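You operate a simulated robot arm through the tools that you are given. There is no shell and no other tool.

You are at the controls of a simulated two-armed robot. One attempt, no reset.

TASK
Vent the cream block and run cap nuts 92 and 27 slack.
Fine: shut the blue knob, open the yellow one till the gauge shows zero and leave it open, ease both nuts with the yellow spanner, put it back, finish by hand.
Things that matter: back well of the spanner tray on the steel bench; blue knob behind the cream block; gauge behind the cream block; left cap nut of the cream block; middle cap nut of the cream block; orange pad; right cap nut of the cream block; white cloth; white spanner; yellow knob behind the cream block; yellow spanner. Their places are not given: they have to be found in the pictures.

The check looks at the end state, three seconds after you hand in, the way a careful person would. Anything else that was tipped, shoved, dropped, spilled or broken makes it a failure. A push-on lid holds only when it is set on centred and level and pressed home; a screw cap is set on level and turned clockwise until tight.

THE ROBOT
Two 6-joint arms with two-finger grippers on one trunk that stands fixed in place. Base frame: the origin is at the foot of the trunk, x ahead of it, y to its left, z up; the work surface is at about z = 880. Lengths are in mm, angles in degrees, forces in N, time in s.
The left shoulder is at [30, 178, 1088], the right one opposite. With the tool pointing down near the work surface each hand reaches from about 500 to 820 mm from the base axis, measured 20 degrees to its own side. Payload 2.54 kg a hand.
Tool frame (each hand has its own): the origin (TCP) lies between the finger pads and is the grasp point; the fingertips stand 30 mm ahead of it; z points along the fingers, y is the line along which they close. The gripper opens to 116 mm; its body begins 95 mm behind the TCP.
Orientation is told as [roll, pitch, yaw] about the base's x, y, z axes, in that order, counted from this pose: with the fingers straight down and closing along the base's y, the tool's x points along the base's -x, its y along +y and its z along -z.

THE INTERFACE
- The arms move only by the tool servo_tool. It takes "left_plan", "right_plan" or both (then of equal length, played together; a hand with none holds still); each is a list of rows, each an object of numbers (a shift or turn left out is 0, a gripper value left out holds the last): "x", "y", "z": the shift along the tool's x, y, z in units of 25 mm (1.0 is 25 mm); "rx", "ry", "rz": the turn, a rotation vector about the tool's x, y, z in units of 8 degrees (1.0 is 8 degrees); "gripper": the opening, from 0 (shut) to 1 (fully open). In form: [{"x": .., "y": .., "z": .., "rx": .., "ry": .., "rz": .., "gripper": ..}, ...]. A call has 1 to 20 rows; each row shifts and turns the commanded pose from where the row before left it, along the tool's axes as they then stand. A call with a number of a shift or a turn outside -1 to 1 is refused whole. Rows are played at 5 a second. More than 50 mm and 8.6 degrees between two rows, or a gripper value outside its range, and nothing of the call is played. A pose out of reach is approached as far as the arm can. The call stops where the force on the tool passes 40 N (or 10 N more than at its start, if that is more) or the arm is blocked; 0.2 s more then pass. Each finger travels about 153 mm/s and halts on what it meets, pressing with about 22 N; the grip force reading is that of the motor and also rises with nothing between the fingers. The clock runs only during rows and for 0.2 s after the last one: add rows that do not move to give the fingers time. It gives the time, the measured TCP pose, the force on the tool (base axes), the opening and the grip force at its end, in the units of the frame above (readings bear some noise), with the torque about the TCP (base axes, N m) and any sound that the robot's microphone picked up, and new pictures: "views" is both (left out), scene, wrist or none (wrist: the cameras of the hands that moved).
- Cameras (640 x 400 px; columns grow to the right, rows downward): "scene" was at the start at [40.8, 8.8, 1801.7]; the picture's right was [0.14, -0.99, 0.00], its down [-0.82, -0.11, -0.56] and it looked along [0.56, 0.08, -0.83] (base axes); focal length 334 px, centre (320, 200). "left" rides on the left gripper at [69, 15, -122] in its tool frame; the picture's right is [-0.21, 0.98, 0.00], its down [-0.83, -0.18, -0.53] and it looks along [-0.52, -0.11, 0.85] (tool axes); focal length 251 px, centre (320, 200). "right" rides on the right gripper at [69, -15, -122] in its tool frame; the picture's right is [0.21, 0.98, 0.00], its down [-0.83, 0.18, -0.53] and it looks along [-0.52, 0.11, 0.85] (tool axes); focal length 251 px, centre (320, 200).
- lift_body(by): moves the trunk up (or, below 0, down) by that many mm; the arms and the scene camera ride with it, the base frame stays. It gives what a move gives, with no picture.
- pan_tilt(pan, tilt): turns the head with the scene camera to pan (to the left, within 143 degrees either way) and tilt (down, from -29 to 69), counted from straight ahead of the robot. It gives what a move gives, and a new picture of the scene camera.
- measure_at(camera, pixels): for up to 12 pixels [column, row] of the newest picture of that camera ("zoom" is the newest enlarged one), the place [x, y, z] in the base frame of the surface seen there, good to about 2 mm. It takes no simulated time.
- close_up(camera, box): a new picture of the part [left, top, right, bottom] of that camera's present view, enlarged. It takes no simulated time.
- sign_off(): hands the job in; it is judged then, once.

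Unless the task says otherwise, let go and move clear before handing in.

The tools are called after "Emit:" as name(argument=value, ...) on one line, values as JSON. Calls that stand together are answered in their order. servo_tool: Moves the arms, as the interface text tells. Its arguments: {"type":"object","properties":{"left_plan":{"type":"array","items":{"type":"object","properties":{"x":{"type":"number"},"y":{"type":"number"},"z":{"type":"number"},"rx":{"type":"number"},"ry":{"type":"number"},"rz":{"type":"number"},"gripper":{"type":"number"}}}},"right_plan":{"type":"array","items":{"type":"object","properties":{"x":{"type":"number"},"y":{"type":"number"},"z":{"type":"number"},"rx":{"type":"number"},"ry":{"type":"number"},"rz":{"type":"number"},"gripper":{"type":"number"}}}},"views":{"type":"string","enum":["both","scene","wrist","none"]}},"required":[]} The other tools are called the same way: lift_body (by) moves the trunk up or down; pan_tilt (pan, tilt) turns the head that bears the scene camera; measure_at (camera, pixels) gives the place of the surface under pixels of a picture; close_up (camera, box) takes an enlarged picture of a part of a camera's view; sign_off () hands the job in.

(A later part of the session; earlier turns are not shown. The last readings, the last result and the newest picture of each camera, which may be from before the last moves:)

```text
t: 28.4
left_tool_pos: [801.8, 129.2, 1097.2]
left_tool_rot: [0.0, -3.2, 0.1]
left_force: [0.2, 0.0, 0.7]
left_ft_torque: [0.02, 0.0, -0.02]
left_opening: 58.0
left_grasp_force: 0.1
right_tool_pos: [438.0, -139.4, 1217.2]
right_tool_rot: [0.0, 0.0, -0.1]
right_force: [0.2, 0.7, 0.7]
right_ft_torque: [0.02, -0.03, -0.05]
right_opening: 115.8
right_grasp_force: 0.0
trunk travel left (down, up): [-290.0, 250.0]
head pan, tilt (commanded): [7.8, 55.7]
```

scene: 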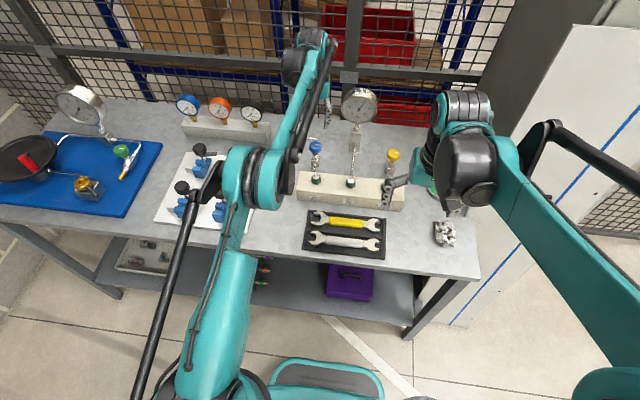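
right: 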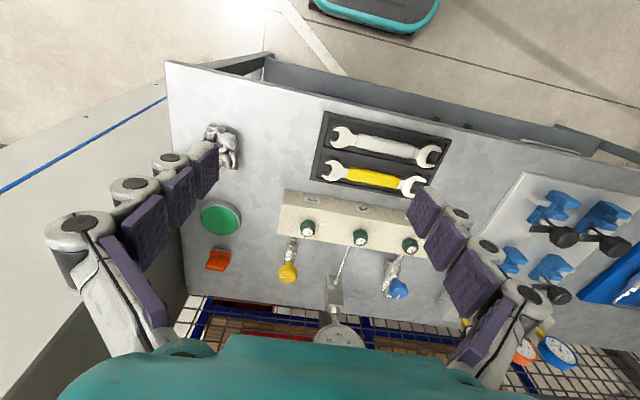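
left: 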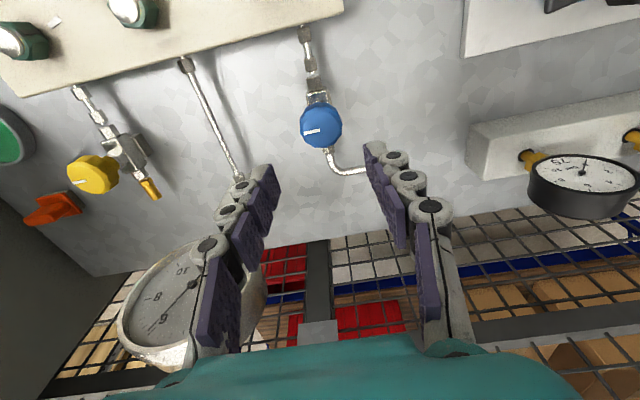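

The blue mark at (314,132) of the left view now points toward −y like the yellow one. I'll check the angle from the scene in a close-up.

Emit:
close_up(camera="scene", box=[296, 132, 336, 157])

Emit:
close_up(camera="scene", box=[335, 85, 415, 135])

Emit:
close_up(camera="left", box=[60, 80, 360, 240])

```text
16.00 times, centred on (316, 144) of scene
```

zoom: 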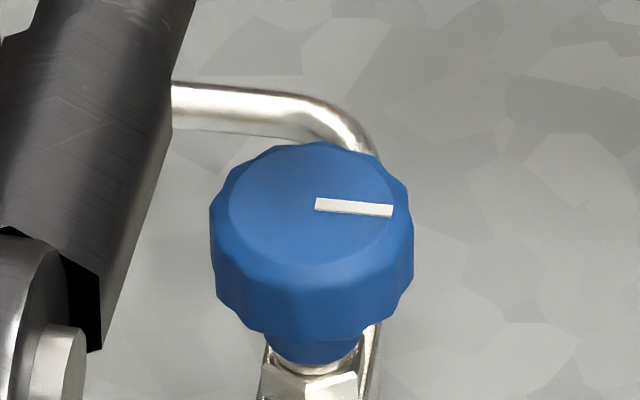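

```text
8.00 times, centred on (375, 110) of scene
```

zoom: 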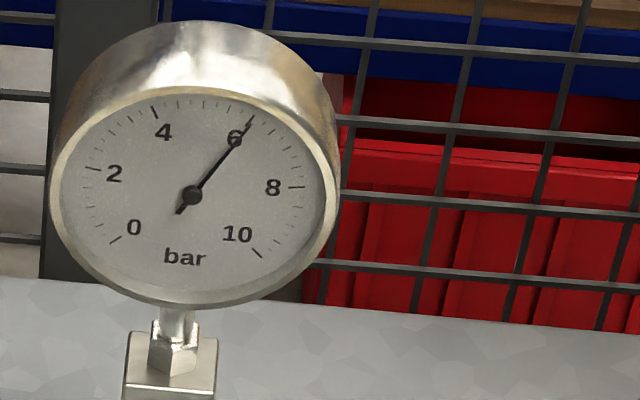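

```text
2.13 times, centred on (210, 160) of left
```

zoom: 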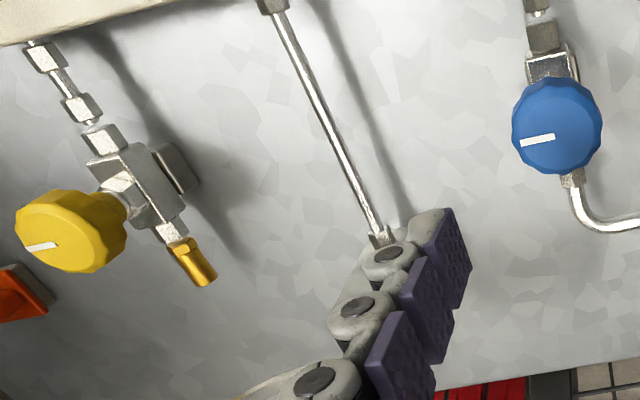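

Blue is shut: its mark is parallel to the closed yellow one, and the gauge holds at 6 bar. Next the yellow knob with the right hand; I'll retract the left arm and check obstacles near yellow (orange pad, green disc) first.

Emit:
measure_at(camera="left", pixels=[[55, 205], [40, 220], [10, 140], [150, 190], [92, 174], [130, 150], [190, 320]])

Emit:
servo_tool(left_plan=[{"x": 0.5, "z": -1}, {"x": 1, "z": -1, "y": 0.3}, {"x": 1, "z": -1, "y": 0.3}, {"x": 1, "z": -1, "y": 0.3}, {"x": 1, "z": -1, "y": 0.3}, {"x": 1, "y": 0.4}, {"x": 1, "y": 0.4}, {"x": 1, "y": 0.4}, {"x": 1, "y": 0.4}, {"x": 1, "y": 0.4}, {"x": 1, "y": 0.4}, {"x": 1, "y": 0.4}], right_plan=[{"gripper": 0.5}, {"x": -1}, {"x": -1}, {"x": -1}, {"x": -1, "z": 0.6}, {"x": -1, "z": 0.6}, {"x": -1, "z": 0.6}, {"x": -1, "z": 0.6}, {"x": -1, "z": 0.6}, {"x": -1, "z": 0.6}, {"x": -1, "z": 0.6}, {"x": -1, "z": 0.6}])

```text
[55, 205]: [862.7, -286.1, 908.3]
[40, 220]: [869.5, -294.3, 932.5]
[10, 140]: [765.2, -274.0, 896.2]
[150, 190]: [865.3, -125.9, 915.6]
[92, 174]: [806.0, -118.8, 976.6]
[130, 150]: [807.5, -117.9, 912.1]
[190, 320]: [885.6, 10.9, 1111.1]
```

```text
t: 31.0
left_tool_pos: [508.0, 230.6, 1205.0]
left_tool_rot: [-0.1, -3.0, -0.1]
left_force: [0.2, 0.0, -0.1]
left_ft_torque: [0.0, -0.01, 0.0]
left_opening: 58.1
left_grasp_force: 0.0
right_tool_pos: [712.7, -139.1, 1096.5]
right_tool_rot: [0.1, 0.0, 0.0]
right_force: [0.2, -0.5, 0.4]
right_ft_torque: [-0.03, 0.05, -0.01]
right_opening: 58.0
right_grasp_force: 0.1
trunk travel left (down, up): [-290.0, 250.0]
head pan, tilt (commanded): [7.8, 55.7]
```

scene: 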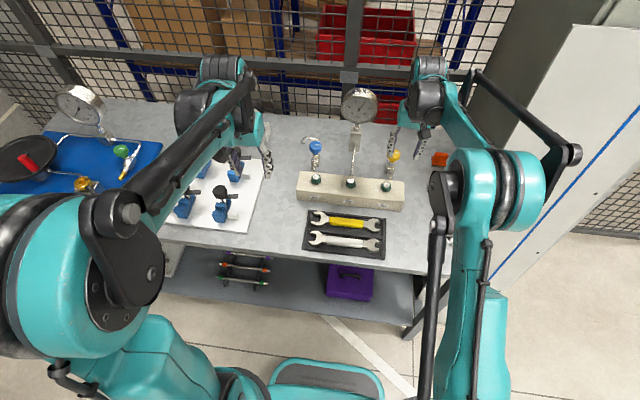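
right: 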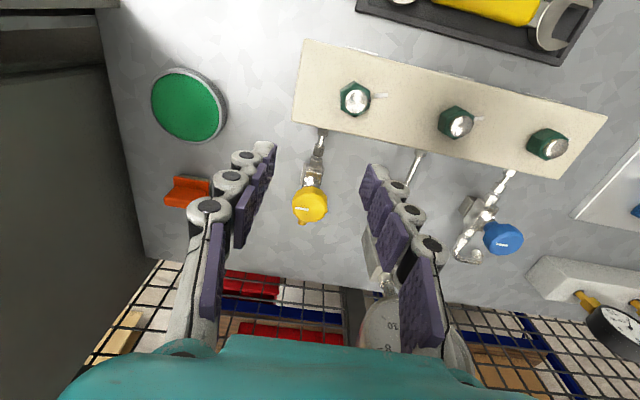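
left: 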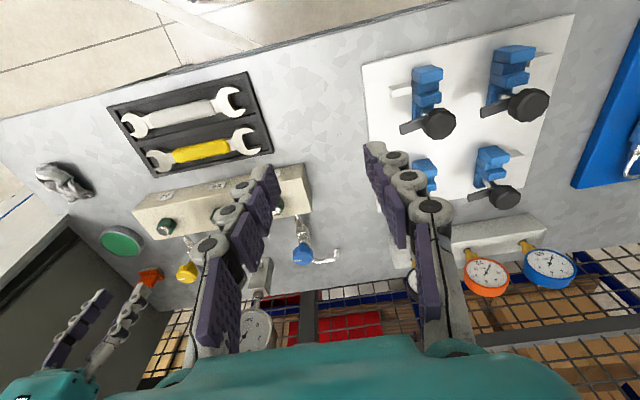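

The right hand is at (713,−139,1097), with the yellow knob at (310,203) of its view. I'll bring it over the knob with a 3° forward lean and pre-turn clockwise 56°.

Emit:
servo_tool(right_plan=[{"x": -1, "y": 0.22}, {"x": -1, "y": 0.22}, {"x": -1, "ry": -0.375, "z": 0.5}, {"x": -0.4, "z": 0.5}, {"rz": 1}, {"rz": 1}, {"rz": 1}, {"rz": 1}, {"rz": 1}, {"rz": 1}, {"rz": 1}, {"z": 0.8}, {}], views="wrist")

```text
t: 33.8
left_tool_pos: [507.4, 229.5, 1205.7]
left_tool_rot: [0.0, -3.2, -0.1]
left_force: [0.1, 0.4, -0.5]
left_ft_torque: [0.0, 0.01, -0.04]
left_opening: 57.8
left_grasp_force: 0.1
right_tool_pos: [800.7, -127.2, 1052.8]
right_tool_rot: [2.4, -1.7, -56.1]
right_force: [-0.4, 0.5, 0.4]
right_ft_torque: [-0.04, -0.02, -0.03]
right_opening: 57.9
right_grasp_force: 0.1
trunk travel left (down, up): [-290.0, 250.0]
head pan, tilt (commanded): [7.8, 55.7]
```

right: 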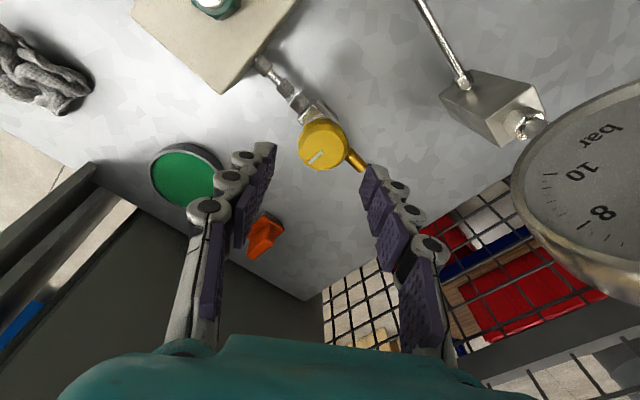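

Over the knob at (801,−127,1053). Measure the yellow knob's centre from this view.

Emit:
close_up(camera="right", box=[260, 90, 380, 190])

Emit:
measure_at(camera="zoom", pixels=[[320, 200], [280, 200], [360, 200], [320, 150], [320, 250], [270, 230], [330, 280], [380, 180]])

```text
4.00 times, centred on (320, 140) of right
```

zoom: 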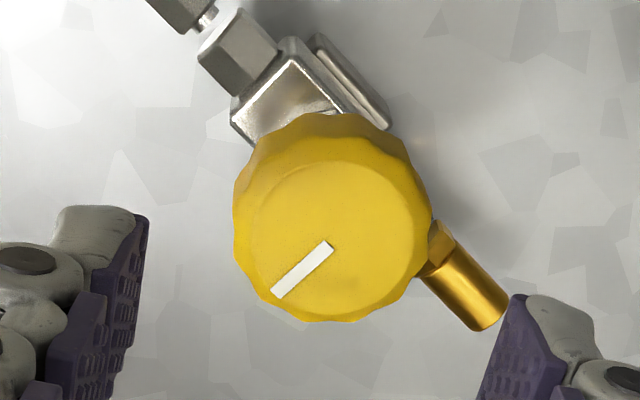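

```text
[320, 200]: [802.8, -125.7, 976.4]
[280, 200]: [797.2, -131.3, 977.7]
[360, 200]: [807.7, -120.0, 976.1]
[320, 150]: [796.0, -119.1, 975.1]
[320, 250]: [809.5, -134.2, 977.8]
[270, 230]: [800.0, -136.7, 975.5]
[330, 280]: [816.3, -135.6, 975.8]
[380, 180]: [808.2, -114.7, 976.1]
```

The knob centre is about (809,−129.5). I'll shift to it, lower, and check the position before closing.

Emit:
servo_tool(right_plan=[{"x": -0.18, "y": 0.11}, {"z": 0.9}, {"z": 0.9}, {}], views="wrist")

Emit:
close_up(camera="right", box=[220, 80, 420, 240])

Emit:
measure_at(camera="zoom", pixels=[[310, 220], [250, 220], [370, 220], [310, 180], [310, 260], [160, 240], [200, 260], [430, 260]])

```text
t: 34.8
left_tool_pos: [506.5, 229.5, 1205.4]
left_tool_rot: [0.0, -3.1, 0.1]
left_force: [-0.1, 0.9, 0.4]
left_ft_torque: [-0.01, -0.01, 0.04]
left_opening: 58.1
left_grasp_force: 0.1
right_tool_pos: [807.4, -129.0, 1009.1]
right_tool_rot: [2.5, -1.8, -56.0]
right_force: [-0.2, 0.4, -0.2]
right_ft_torque: [-0.03, 0.0, 0.02]
right_opening: 58.1
right_grasp_force: 0.0
trunk travel left (down, up): [-290.0, 250.0]
head pan, tilt (commanded): [7.8, 55.7]
```

right: 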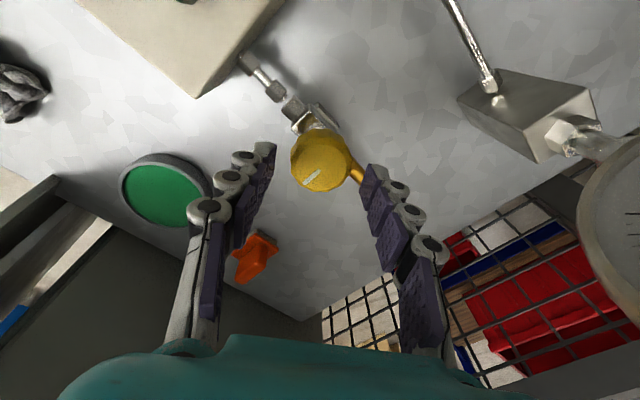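

```text
2.50 times, centred on (320, 160) of right
```

zoom: 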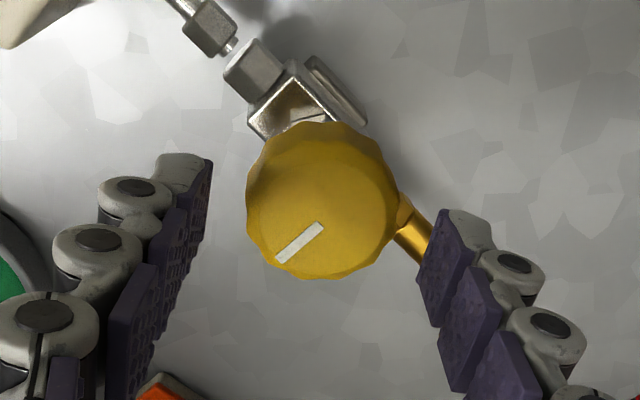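

```text
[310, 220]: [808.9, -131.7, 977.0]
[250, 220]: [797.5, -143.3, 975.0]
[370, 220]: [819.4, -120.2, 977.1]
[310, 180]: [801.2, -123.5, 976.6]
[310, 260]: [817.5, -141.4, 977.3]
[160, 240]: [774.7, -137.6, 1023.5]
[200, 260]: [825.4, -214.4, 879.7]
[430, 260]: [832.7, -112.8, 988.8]
```

Centre reads (810,−129); the drain spout is well below the fingertip depth. Final nudge, lower 24 mm and close.

Emit:
servo_tool(right_plan=[{"x": -0.02, "y": 0.04, "z": 0.48}, {"z": 0.48}, {}, {"gripper": 0.25}, {}, {}], views="wrist")

```text
t: 36.2
left_tool_pos: [507.1, 229.8, 1205.5]
left_tool_rot: [0.0, -3.3, 0.0]
left_force: [-0.9, 0.3, -0.1]
left_ft_torque: [-0.02, 0.03, 0.0]
left_opening: 57.9
left_grasp_force: 0.0
right_tool_pos: [809.5, -130.9, 984.3]
right_tool_rot: [2.5, -1.8, -56.2]
right_force: [-7.9, -2.3, -3.9]
right_ft_torque: [-0.24, 0.27, -0.05]
right_opening: 40.7
right_grasp_force: 45.1
trunk travel left (down, up): [-290.0, 250.0]
head pan, tilt (commanded): [7.8, 55.7]
```

right: 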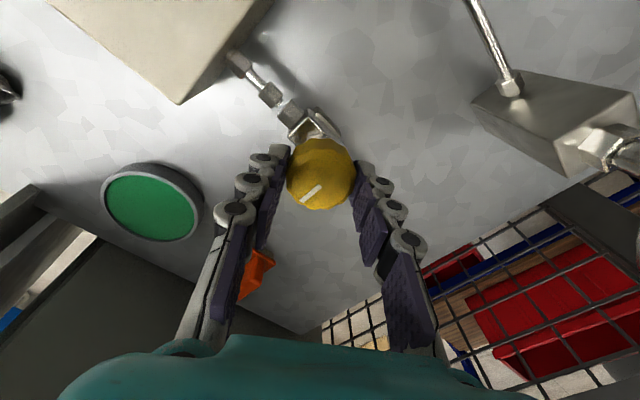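

Firm grip (40.7 mm, ~8 N side load). Now turn counterclockwise about 45° and check forces and the gauge.

Emit:
servo_tool(right_plan=[{"rz": -0.8}, {"rz": -0.8}, {"rz": -0.8}, {"rz": -0.8}, {"rz": -0.8}, {"rz": -0.8}, {}], views="both")

```text
t: 37.8
left_tool_pos: [507.8, 229.0, 1206.7]
left_tool_rot: [-0.1, -3.3, 0.0]
left_force: [0.2, 0.2, -0.7]
left_ft_torque: [0.03, -0.03, -0.04]
left_opening: 57.9
left_grasp_force: 0.0
right_tool_pos: [809.7, -129.9, 983.4]
right_tool_rot: [0.9, -2.8, -17.4]
right_force: [-4.8, -0.5, -2.4]
right_ft_torque: [0.18, 0.39, 0.12]
right_opening: 40.6
right_grasp_force: 45.8
trunk travel left (down, up): [-290.0, 250.0]
head pan, tilt (commanded): [7.8, 55.7]
```

scene: 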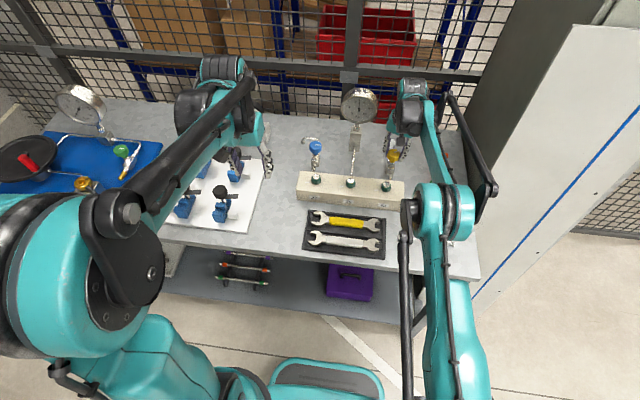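
right: 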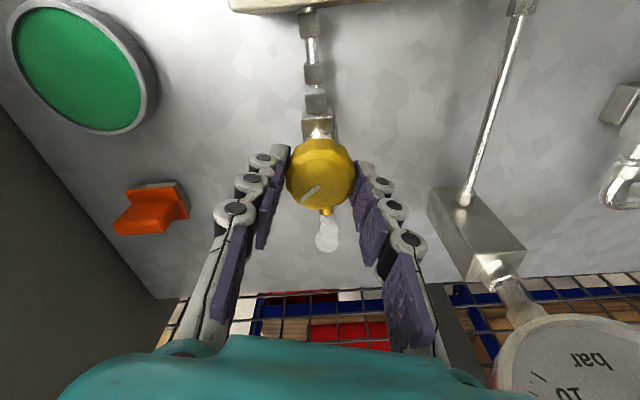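

The vent is spraying at (325,232) below the spout: yellow is opening. Continue counterclockwise to its stop.

Emit:
servo_tool(right_plan=[{"rz": -0.8}, {"rz": -0.8}, {"rz": -0.8}, {"rz": -0.8}, {"rz": -0.8}, {"rz": -0.8}, {"rz": -0.8}, {"rz": -0.8}, {}, {}], views="both")

Emit:
close_up(camera="scene", box=[325, 85, 405, 135])

```text
t: 40.0
left_tool_pos: [508.8, 229.4, 1205.7]
left_tool_rot: [0.0, -3.1, 0.0]
left_force: [0.1, 0.0, 0.5]
left_ft_torque: [0.02, -0.01, -0.04]
left_opening: 57.8
left_grasp_force: 0.2
right_tool_pos: [810.2, -129.0, 984.6]
right_tool_rot: [-1.7, -2.3, 33.6]
right_force: [-5.4, 5.9, -8.3]
right_ft_torque: [0.46, -0.11, 0.05]
right_opening: 40.6
right_grasp_force: 44.6
trunk travel left (down, up): [-290.0, 250.0]
head pan, tilt (commanded): [7.8, 55.7]
```

scene: 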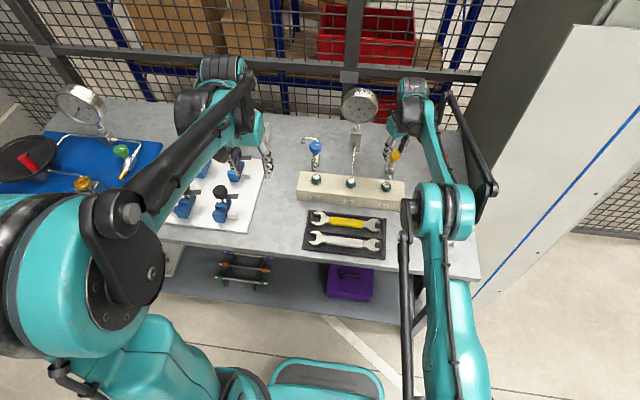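
right: 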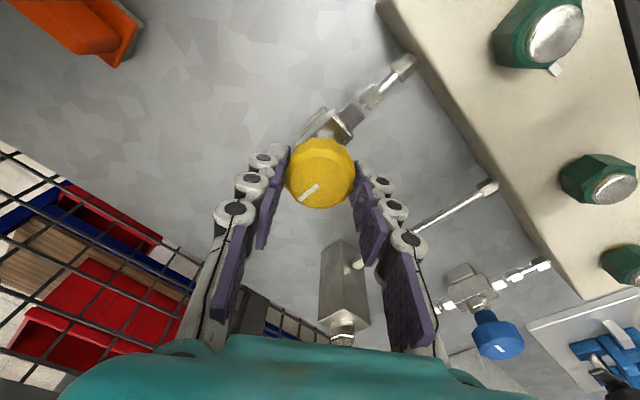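

```text
8.00 times, centred on (365, 110) of scene
```

zoom: 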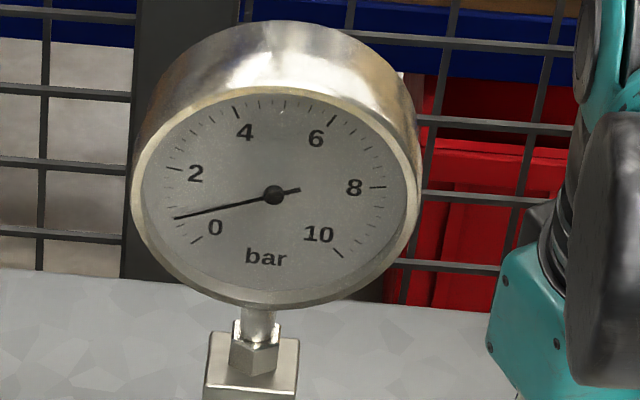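

Gauge has fallen to about 0.7 bar and is dropping. I'll nudge a few degrees more and wait for it to reach zero.

Emit:
servo_tool(right_plan=[{"rz": -0.5}, {}, {}, {}, {}, {}, {}, {}], views="wrist")

Emit:
close_up(camera="scene", box=[325, 85, 405, 135])

```text
t: 41.8
left_tool_pos: [507.5, 230.1, 1205.5]
left_tool_rot: [-0.2, -3.0, -0.1]
left_force: [0.2, 0.8, -0.1]
left_ft_torque: [0.01, -0.03, -0.02]
left_opening: 58.0
left_grasp_force: 0.1
right_tool_pos: [811.5, -128.0, 984.0]
right_tool_rot: [-1.8, -2.4, 37.7]
right_force: [3.7, 9.7, -2.7]
right_ft_torque: [0.41, -0.17, 0.03]
right_opening: 40.4
right_grasp_force: 45.1
trunk travel left (down, up): [-290.0, 250.0]
head pan, tilt (commanded): [7.8, 55.7]
```

right: 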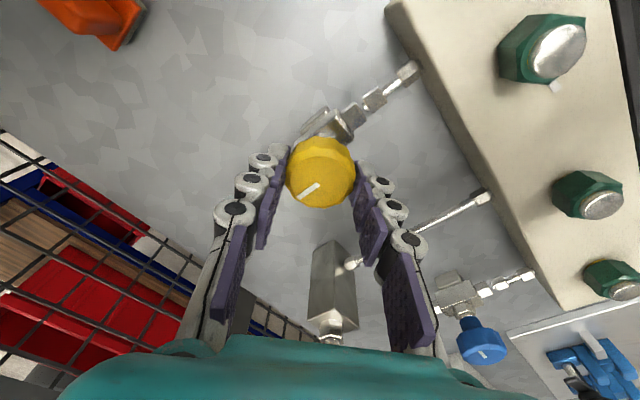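

```text
8.00 times, centred on (365, 110) of scene
```

zoom: 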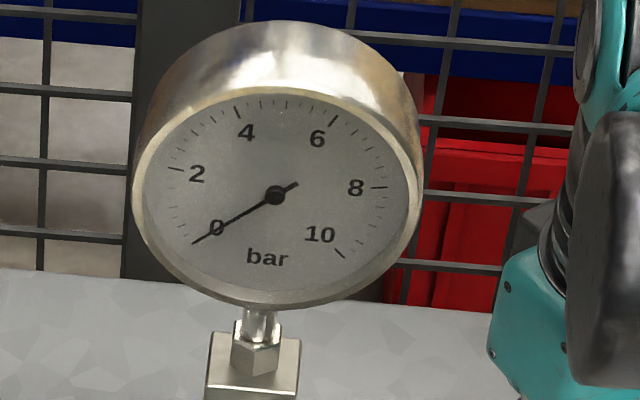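

The needle rests on 0, and yellow is fully open with the mark turned 90°. I'll release it gently, rise, and bring the right hand back above the spanner tray.

Emit:
servo_tool(right_plan=[{"gripper": 0.5}, {}, {"z": -0.5}, {"z": -1}, {"z": -1}, {"z": -1}, {"rx": 0.222, "ry": 0.3, "z": -0.6}, {}], views="both")

Emit:
close_up(camera="scene", box=[335, 85, 415, 175])

```text
t: 43.6
left_tool_pos: [508.0, 229.1, 1205.7]
left_tool_rot: [0.0, -3.2, 0.0]
left_force: [0.5, 0.3, 0.3]
left_ft_torque: [0.02, 0.0, 0.02]
left_opening: 58.1
left_grasp_force: 0.1
right_tool_pos: [803.2, -130.4, 1085.4]
right_tool_rot: [-3.6, -0.1, 37.5]
right_force: [-0.1, 0.6, 0.7]
right_ft_torque: [0.01, 0.01, 0.03]
right_opening: 58.1
right_grasp_force: 0.1
trunk travel left (down, up): [-290.0, 250.0]
head pan, tilt (commanded): [7.8, 55.7]
```

scene: 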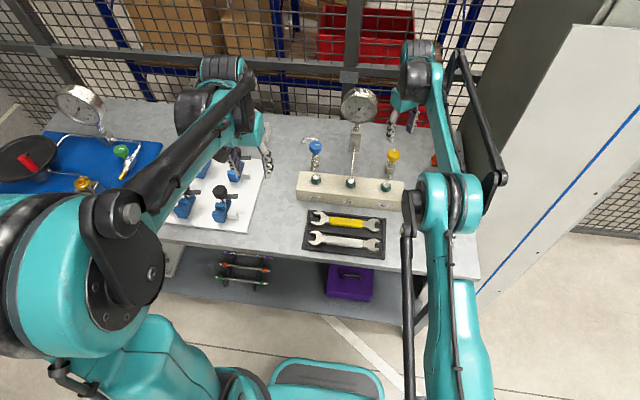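
right: 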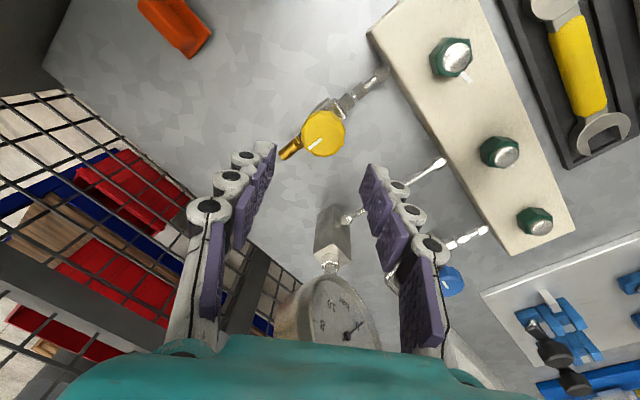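

```text
4.44 times, centred on (375, 130) of scene
```

zoom: 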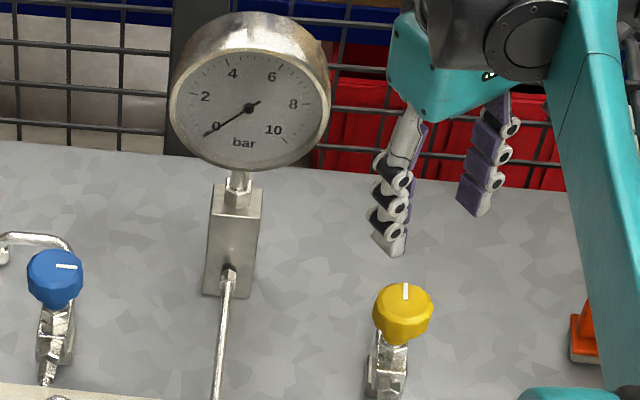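

Gauge 0, yellow mark along +x (open), blue mark crosswise (shut). Now level the hand (my tilt correction went the wrong way on roll), back off and turn to yaw 90 above the tray.

Emit:
servo_tool(right_plan=[{"rx": -0.45, "z": -0.3}, {"x": 0.793, "y": 0.609}, {"x": 0.793, "y": 0.609}, {"x": 0.793, "y": 0.609}, {"x": 0.793, "y": 0.609}, {"rz": -0.937}, {"rz": -0.937}, {"rz": -0.937}, {"rz": -0.937}, {"rz": -0.937}, {"rz": -0.937}, {"rz": -0.937}, {"y": 1, "x": -1}, {"y": 1, "x": -1}, {"y": 1, "x": -1}, {"y": 1, "x": -1}, {"y": 1, "x": -1}, {}], views="both")

```text
t: 47.4
left_tool_pos: [508.6, 229.6, 1205.5]
left_tool_rot: [0.0, -3.1, 0.0]
left_force: [0.4, 0.5, 0.1]
left_ft_torque: [0.01, 0.01, 0.0]
left_opening: 57.8
left_grasp_force: 0.0
right_tool_pos: [568.2, -5.2, 1092.2]
right_tool_rot: [0.0, 0.0, 90.0]
right_force: [0.2, 0.5, 0.1]
right_ft_torque: [-0.02, 0.02, 0.01]
right_opening: 58.1
right_grasp_force: 0.0
right hand out of reach, approached as far as the arm can: row 1
trunk travel left (down, up): [-290.0, 250.0]
head pan, tilt (commanded): [7.8, 55.7]
```

scene: 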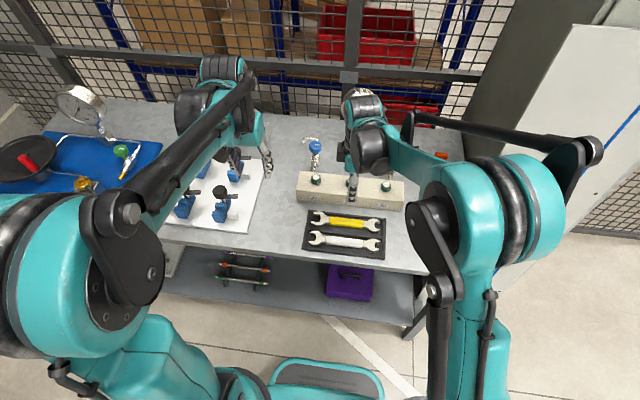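
right: 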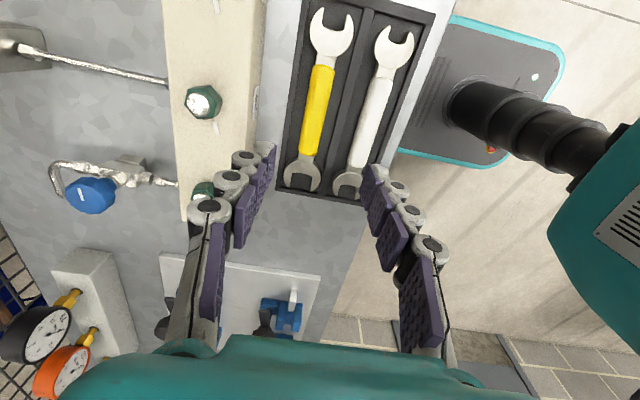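

The right hand is level at (568,−5,1092), yaw 90, above the tray. The yellow spanner runs from (332,35) to (302,178) in its view; I'll measure handle, jaw and well walls precisely.

Emit:
close_up(camera="right", box=[260, 0, 420, 100])

Emit:
measure_at(camera="zoom", pixels=[[250, 280], [290, 280], [200, 280], [230, 350], [270, 100], [310, 130], [180, 320], [320, 280], [130, 300], [345, 300], [225, 280], [305, 50]])

Emit:
close_up(camera="right", box=[260, 90, 400, 210])

Emit:
measure_at(camera="zoom", pixels=[[230, 60], [200, 60], [270, 60], [210, 150], [240, 180], [160, 200], [180, 380], [290, 200], [330, 250], [200, 330], [230, 420], [190, 100]])

```text
4.00 times, centred on (340, 50) of right
```

zoom: 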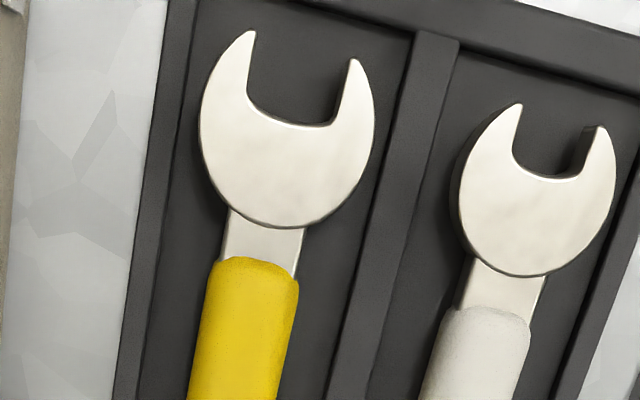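

```text
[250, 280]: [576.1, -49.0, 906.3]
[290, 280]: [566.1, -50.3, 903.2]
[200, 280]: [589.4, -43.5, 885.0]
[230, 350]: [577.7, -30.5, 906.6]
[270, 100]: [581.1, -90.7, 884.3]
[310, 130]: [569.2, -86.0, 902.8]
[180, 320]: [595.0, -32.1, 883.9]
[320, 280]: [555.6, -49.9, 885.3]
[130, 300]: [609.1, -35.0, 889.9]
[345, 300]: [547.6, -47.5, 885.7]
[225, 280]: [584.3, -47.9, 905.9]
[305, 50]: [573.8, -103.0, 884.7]
```

```text
3.33 times, centred on (330, 150) of right
```

zoom: 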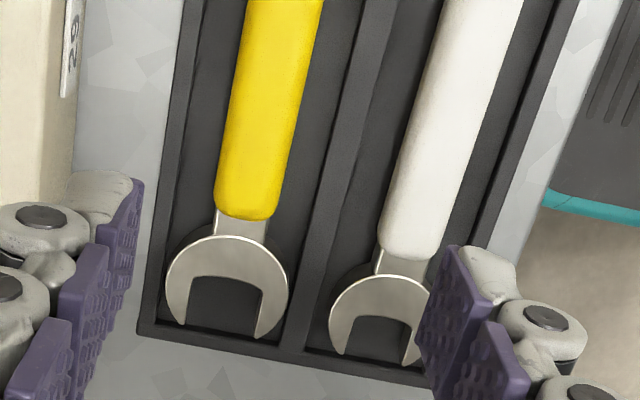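

```text
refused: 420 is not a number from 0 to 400
```

The right (−y) end is the smaller jaw; the handle near y=−50 spans x≈566–586. Now measure the big-jaw end and the middle of the handle.

Emit:
measure_at(camera="zoom", pixels=[[230, 60], [300, 60], [270, 60], [260, 150], [220, 180], [275, 190], [180, 300], [270, 300], [230, 255], [180, 100], [350, 100], [320, 150]])

Emit:
close_up(camera="right", box=[270, 60, 350, 110])

Emit:
measure_at(camera="zoom", pixels=[[300, 200], [340, 200], [380, 200], [420, 200], [440, 200], [480, 200], [280, 200], [520, 200], [180, 200], [140, 200], [560, 200], [600, 200]])

```text
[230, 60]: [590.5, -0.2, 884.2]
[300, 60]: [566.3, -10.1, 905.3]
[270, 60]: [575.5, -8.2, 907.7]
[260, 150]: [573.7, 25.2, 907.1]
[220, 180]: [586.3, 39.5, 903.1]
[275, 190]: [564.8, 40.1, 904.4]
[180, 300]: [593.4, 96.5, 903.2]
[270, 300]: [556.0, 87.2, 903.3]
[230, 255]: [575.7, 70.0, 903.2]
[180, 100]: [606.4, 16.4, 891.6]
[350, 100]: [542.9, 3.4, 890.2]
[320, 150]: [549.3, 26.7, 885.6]
```

```text
8.00 times, centred on (310, 85) of right
```

zoom: 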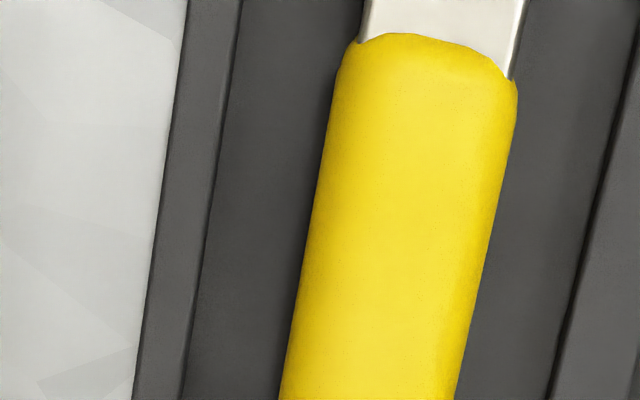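

```text
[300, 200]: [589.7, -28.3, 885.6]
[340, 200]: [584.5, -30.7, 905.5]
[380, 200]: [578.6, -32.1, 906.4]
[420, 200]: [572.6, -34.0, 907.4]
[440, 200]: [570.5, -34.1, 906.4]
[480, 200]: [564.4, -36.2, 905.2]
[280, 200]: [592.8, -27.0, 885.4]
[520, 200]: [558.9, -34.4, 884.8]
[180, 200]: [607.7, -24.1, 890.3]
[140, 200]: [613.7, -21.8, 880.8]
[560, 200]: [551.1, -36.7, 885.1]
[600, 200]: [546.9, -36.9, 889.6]
```

The handle is 22 mm wide centred on x≈575, top z 907, and the tray walls are only about 5 mm high (z≈891). I need the big jaw's slot direction relative to the handle, so I'll zoom on both ends with the scene camera.

Emit:
close_up(camera="scene", box=[304, 204, 344, 229])

Emit:
measure_at(camera="zoom", pixels=[[150, 120], [170, 120], [130, 215], [180, 215], [235, 140], [235, 180], [330, 160], [200, 110], [200, 220]])

Emit:
close_up(camera="scene", box=[304, 204, 394, 260])

Emit:
close_up(camera="right", box=[280, 150, 330, 200])

```text
16.00 times, centred on (324, 216) of scene
```

zoom: 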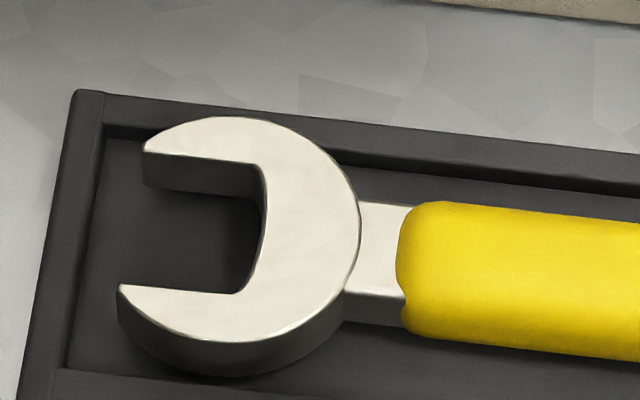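

```text
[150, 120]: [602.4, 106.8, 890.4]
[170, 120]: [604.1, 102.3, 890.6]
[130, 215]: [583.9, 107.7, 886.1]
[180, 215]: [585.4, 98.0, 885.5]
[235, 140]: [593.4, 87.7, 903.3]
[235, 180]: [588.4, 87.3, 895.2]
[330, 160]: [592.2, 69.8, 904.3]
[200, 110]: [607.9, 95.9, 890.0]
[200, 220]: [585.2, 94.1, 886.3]
```

```text
7.11 times, centred on (349, 232) of scene
```

zoom: 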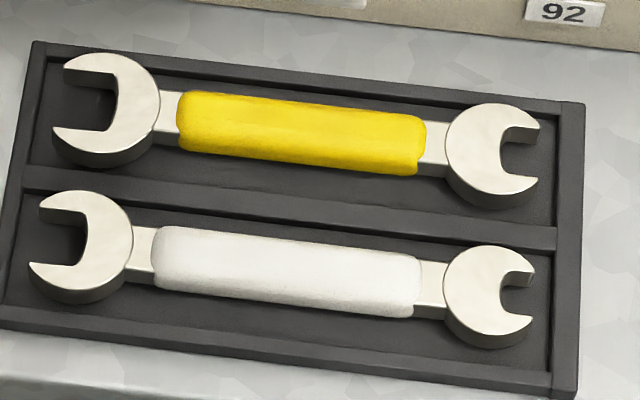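

```text
8.00 times, centred on (305, 175) of right
```

zoom: 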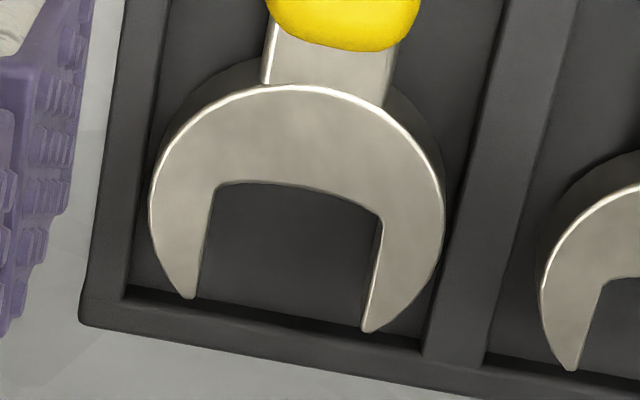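

The big jaw's slot is 30 mm wide and runs straight along the handle (prong edges at x≈589.5 and 559.2). Now the exact nut positions and orientations: zoom on nuts 27 and 92.

Emit:
close_up(camera="scene", box=[304, 170, 328, 185])

Emit:
measure_at(camera="zoom", pixels=[[320, 200], [320, 250], [270, 220], [370, 220], [100, 300], [500, 300], [320, 150], [340, 370], [250, 260], [400, 260]])

Emit:
close_up(camera="scene", box=[375, 178, 399, 193])

Emit:
measure_at(camera="zoom", pixels=[[320, 200], [320, 250], [270, 220], [370, 220], [100, 300], [500, 300], [320, 150], [340, 370], [250, 260], [400, 260]])

```text
16.00 times, centred on (316, 178) of scene
```

zoom: 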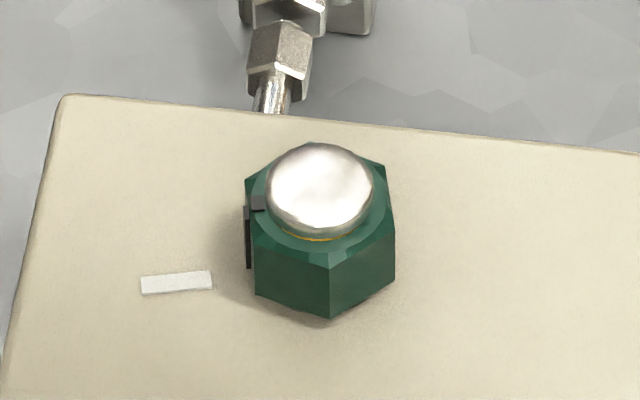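

```text
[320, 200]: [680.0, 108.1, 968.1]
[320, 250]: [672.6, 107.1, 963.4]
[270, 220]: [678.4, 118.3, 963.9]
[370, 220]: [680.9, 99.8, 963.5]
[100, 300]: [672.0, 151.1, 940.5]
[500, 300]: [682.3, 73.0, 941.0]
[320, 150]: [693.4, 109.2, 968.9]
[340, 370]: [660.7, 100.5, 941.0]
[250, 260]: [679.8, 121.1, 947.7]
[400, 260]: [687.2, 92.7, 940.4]
```

```text
16.00 times, centred on (387, 186) of scene
```

zoom: 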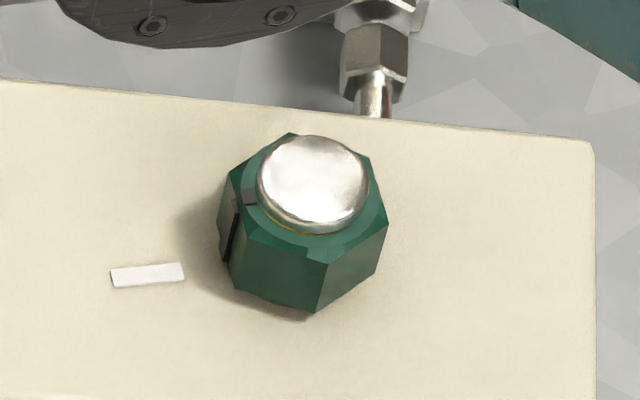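

```text
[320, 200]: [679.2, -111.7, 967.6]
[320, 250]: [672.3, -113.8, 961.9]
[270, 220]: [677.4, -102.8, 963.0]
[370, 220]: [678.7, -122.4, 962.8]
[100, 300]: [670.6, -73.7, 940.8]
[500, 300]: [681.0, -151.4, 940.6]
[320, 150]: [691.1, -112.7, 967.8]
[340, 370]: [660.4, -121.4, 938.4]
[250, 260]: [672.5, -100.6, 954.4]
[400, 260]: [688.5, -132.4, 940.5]
```

Block top is z 940.7, hex tops 963.5, nut 27 centre ≈(684,109), nut 92 ≈(683,−111); flats run at about 16° + 60k. Now lower over the handle at (574.5,−20) toward z≈922 so that the tips stay just above the tray walls.

Emit:
servo_tool(right_plan=[{"x": 0.6, "y": -0.25, "z": 1}, {"z": 1}, {"z": 1}, {"z": 1}, {"z": 1}, {"z": 0.6}, {}], views="both")

Emit:
close_up(camera="right", box=[220, 60, 440, 240])

```text
t: 49.0
left_tool_pos: [508.0, 229.4, 1204.9]
left_tool_rot: [-0.1, -3.1, 0.0]
left_force: [0.7, -0.2, -0.5]
left_ft_torque: [-0.01, -0.01, 0.01]
left_opening: 58.0
left_grasp_force: 0.1
right_tool_pos: [575.0, -20.1, 952.0]
right_tool_rot: [-0.1, -0.1, 90.0]
right_force: [-0.7, 0.1, 0.7]
right_ft_torque: [-0.01, -0.05, -0.05]
right_opening: 58.1
right_grasp_force: 0.2
trunk travel left (down, up): [-290.0, 250.0]
head pan, tilt (commanded): [7.8, 55.7]
```

scene: 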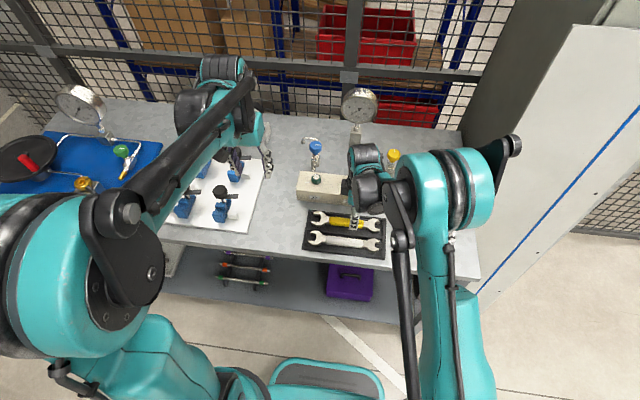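
right: 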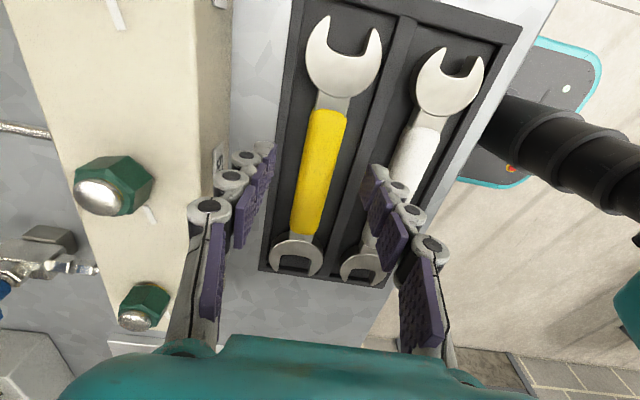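

```text
2.22 times, centred on (330, 150) of right
```

zoom: 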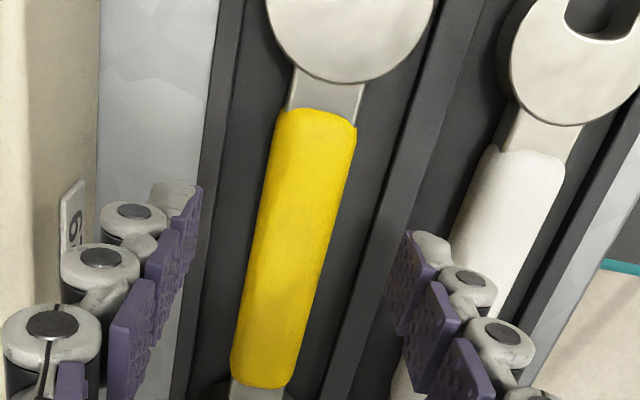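

TCP (575,−20,952), handle centred between the fingers. Lower another 30 mm and close on the handle.

Emit:
servo_tool(right_plan=[{"z": 0.6, "gripper": 0.42}, {"z": 0.6}, {}, {"gripper": 0.1}, {}, {}, {}], views="wrist")

```text
t: 50.6
left_tool_pos: [507.6, 229.6, 1205.3]
left_tool_rot: [-0.1, -3.1, 0.0]
left_force: [0.3, -0.2, -0.1]
left_ft_torque: [0.02, -0.02, 0.02]
left_opening: 57.8
left_grasp_force: 0.1
right_tool_pos: [574.5, -20.3, 922.1]
right_tool_rot: [0.0, 0.0, 90.0]
right_force: [-0.5, -0.2, -0.2]
right_ft_torque: [-0.01, 0.01, 0.02]
right_opening: 25.6
right_grasp_force: 22.2
trunk travel left (down, up): [-290.0, 250.0]
head pan, tilt (commanded): [7.8, 55.7]
```

right: 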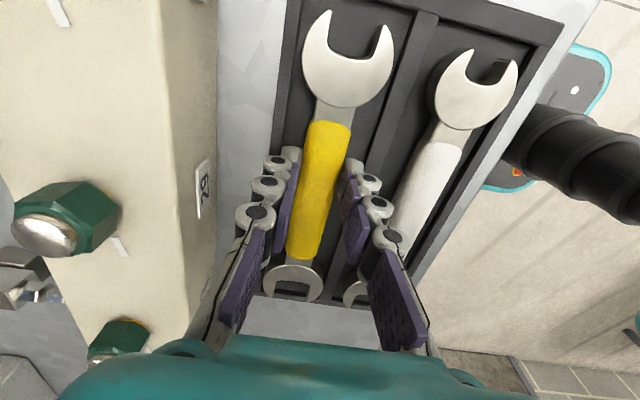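

Opening 25.6 mm and closing force building. Let the fingers settle, then lift straight up a little and look.

Emit:
servo_tool(right_plan=[{"gripper": 0.05}, {}, {}, {"z": -0.4}, {"z": -0.6}, {"z": -1}, {"z": -1}, {}], views="both")

```text
t: 52.4
left_tool_pos: [507.2, 230.6, 1205.6]
left_tool_rot: [0.0, -3.0, 0.0]
left_force: [0.1, -0.4, 1.1]
left_ft_torque: [0.01, 0.03, -0.02]
left_opening: 58.0
left_grasp_force: 0.0
right_tool_pos: [575.8, -20.3, 997.8]
right_tool_rot: [0.0, 0.1, 90.0]
right_force: [0.5, 1.1, -2.4]
right_ft_torque: [-0.07, 0.02, -0.02]
right_opening: 25.6
right_grasp_force: 22.1
trunk travel left (down, up): [-290.0, 250.0]
head pan, tilt (commanded): [7.8, 55.7]
```

scene: 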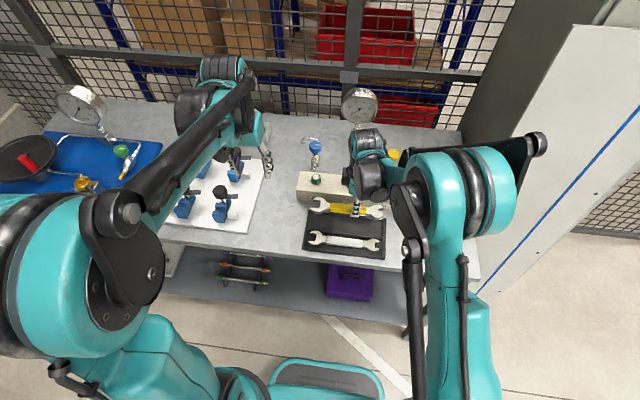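
right: 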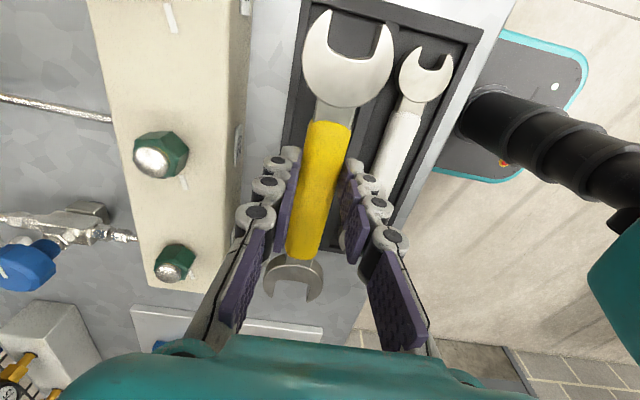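

The spanner is lifted (about 2.4 N). I'll verify it hangs level: measure the tops of both jaws.

Emit:
close_up(camera="scene", box=[300, 190, 396, 250])

Emit:
measure_at(camera="right", pixels=[[316, 70], [340, 90], [378, 60], [295, 268], [275, 280], [315, 280], [322, 160], [308, 240], [160, 150], [175, 258]])

```text
6.67 times, centred on (348, 220) of scene
```

zoom: 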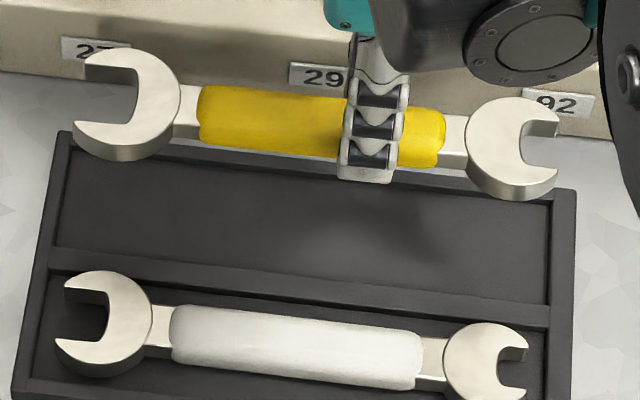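

```text
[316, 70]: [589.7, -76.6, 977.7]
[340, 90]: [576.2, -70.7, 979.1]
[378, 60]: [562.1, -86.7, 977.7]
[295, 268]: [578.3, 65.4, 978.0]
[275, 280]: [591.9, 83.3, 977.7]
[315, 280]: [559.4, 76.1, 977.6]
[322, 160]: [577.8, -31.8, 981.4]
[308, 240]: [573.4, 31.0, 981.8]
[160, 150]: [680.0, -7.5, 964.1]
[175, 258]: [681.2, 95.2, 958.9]
```

The spanner is level (jaw tops at z≈978 with TCP at 998). Now carry it to the front-right of nut 92: back and right first, then swing the big jaw round clockwise to yaw 16.

Emit:
servo_tool(right_plan=[{"x": 0.888, "y": 0.272}, {"x": 0.888, "y": 0.272}, {"x": 0.888, "y": 0.272}, {"x": 0.888, "y": 0.272}, {"x": 0.888, "y": 0.272}, {"x": 0.888, "y": 0.272}, {"rz": 0.925}, {"rz": 0.925}, {"rz": 0.925}, {"rz": 0.925}, {"rz": 0.925}, {"rz": 0.925}, {"rz": 0.925}, {"rz": 0.925}, {"rz": 0.925}, {"rz": 0.925}, {}], views="both")

```text
t: 56.0
left_tool_pos: [508.3, 229.7, 1205.1]
left_tool_rot: [0.0, -3.0, 0.1]
left_force: [-0.2, -0.3, 0.9]
left_ft_torque: [0.04, 0.01, -0.03]
left_opening: 57.6
left_grasp_force: 0.0
right_tool_pos: [533.2, -154.3, 997.2]
right_tool_rot: [0.0, 0.0, 15.9]
right_force: [0.1, 0.2, -1.7]
right_ft_torque: [0.01, 0.07, -0.03]
right_opening: 25.7
right_grasp_force: 21.6
trunk travel left (down, up): [-290.0, 250.0]
head pan, tilt (commanded): [7.8, 55.7]
```

scene: 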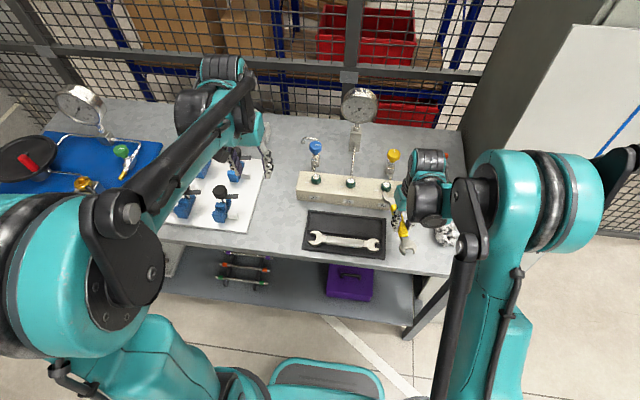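
right: 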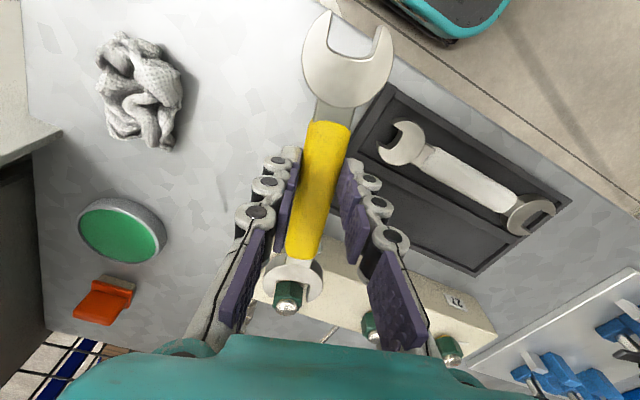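

The big jaw now faces nut 92 (nut at (288,295) in the right view, (388,187) in the scene). I'll zoom in to check the alignment before lowering.

Emit:
close_up(camera="scene", box=[365, 170, 429, 210])

Emit:
measure_at(camera="zoom", pixels=[[190, 240], [250, 240], [270, 330], [225, 165], [190, 195], [265, 205], [300, 360]])

Emit:
close_up(camera="right", box=[250, 230, 350, 320])

Emit:
measure_at(camera="zoom", pixels=[[250, 270], [300, 150], [430, 250], [170, 250], [240, 330], [310, 190]])

```text
10.00 times, centred on (397, 190) of scene
```

zoom: 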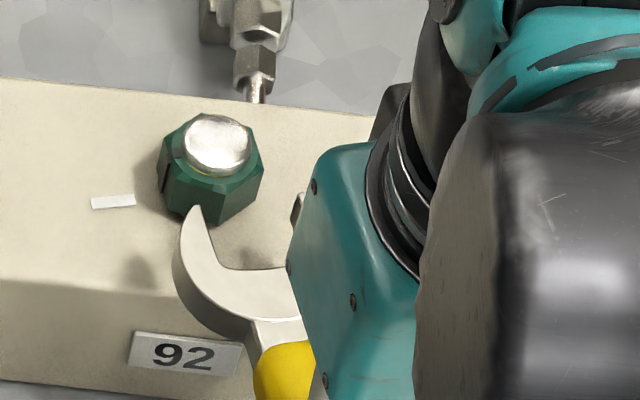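

```text
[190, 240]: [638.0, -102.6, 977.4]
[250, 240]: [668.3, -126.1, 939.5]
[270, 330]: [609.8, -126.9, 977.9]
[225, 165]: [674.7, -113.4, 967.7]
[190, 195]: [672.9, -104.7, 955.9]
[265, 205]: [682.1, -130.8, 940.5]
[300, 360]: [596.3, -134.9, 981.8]
```

```text
4.44 times, centred on (300, 275) of right
```

zoom: 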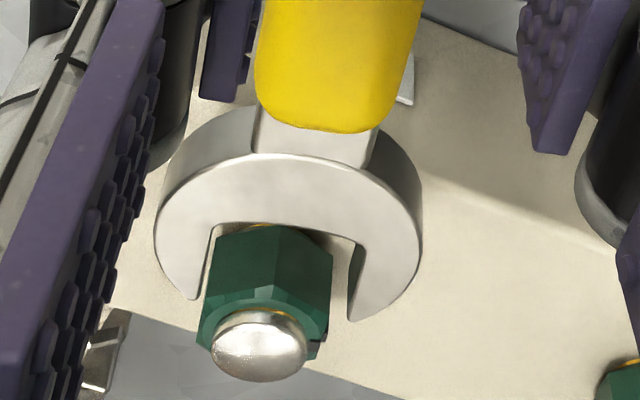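

```text
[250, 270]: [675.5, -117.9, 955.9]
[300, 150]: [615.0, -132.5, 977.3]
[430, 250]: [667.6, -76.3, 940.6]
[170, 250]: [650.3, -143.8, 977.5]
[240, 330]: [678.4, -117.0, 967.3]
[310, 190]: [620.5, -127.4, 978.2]
```

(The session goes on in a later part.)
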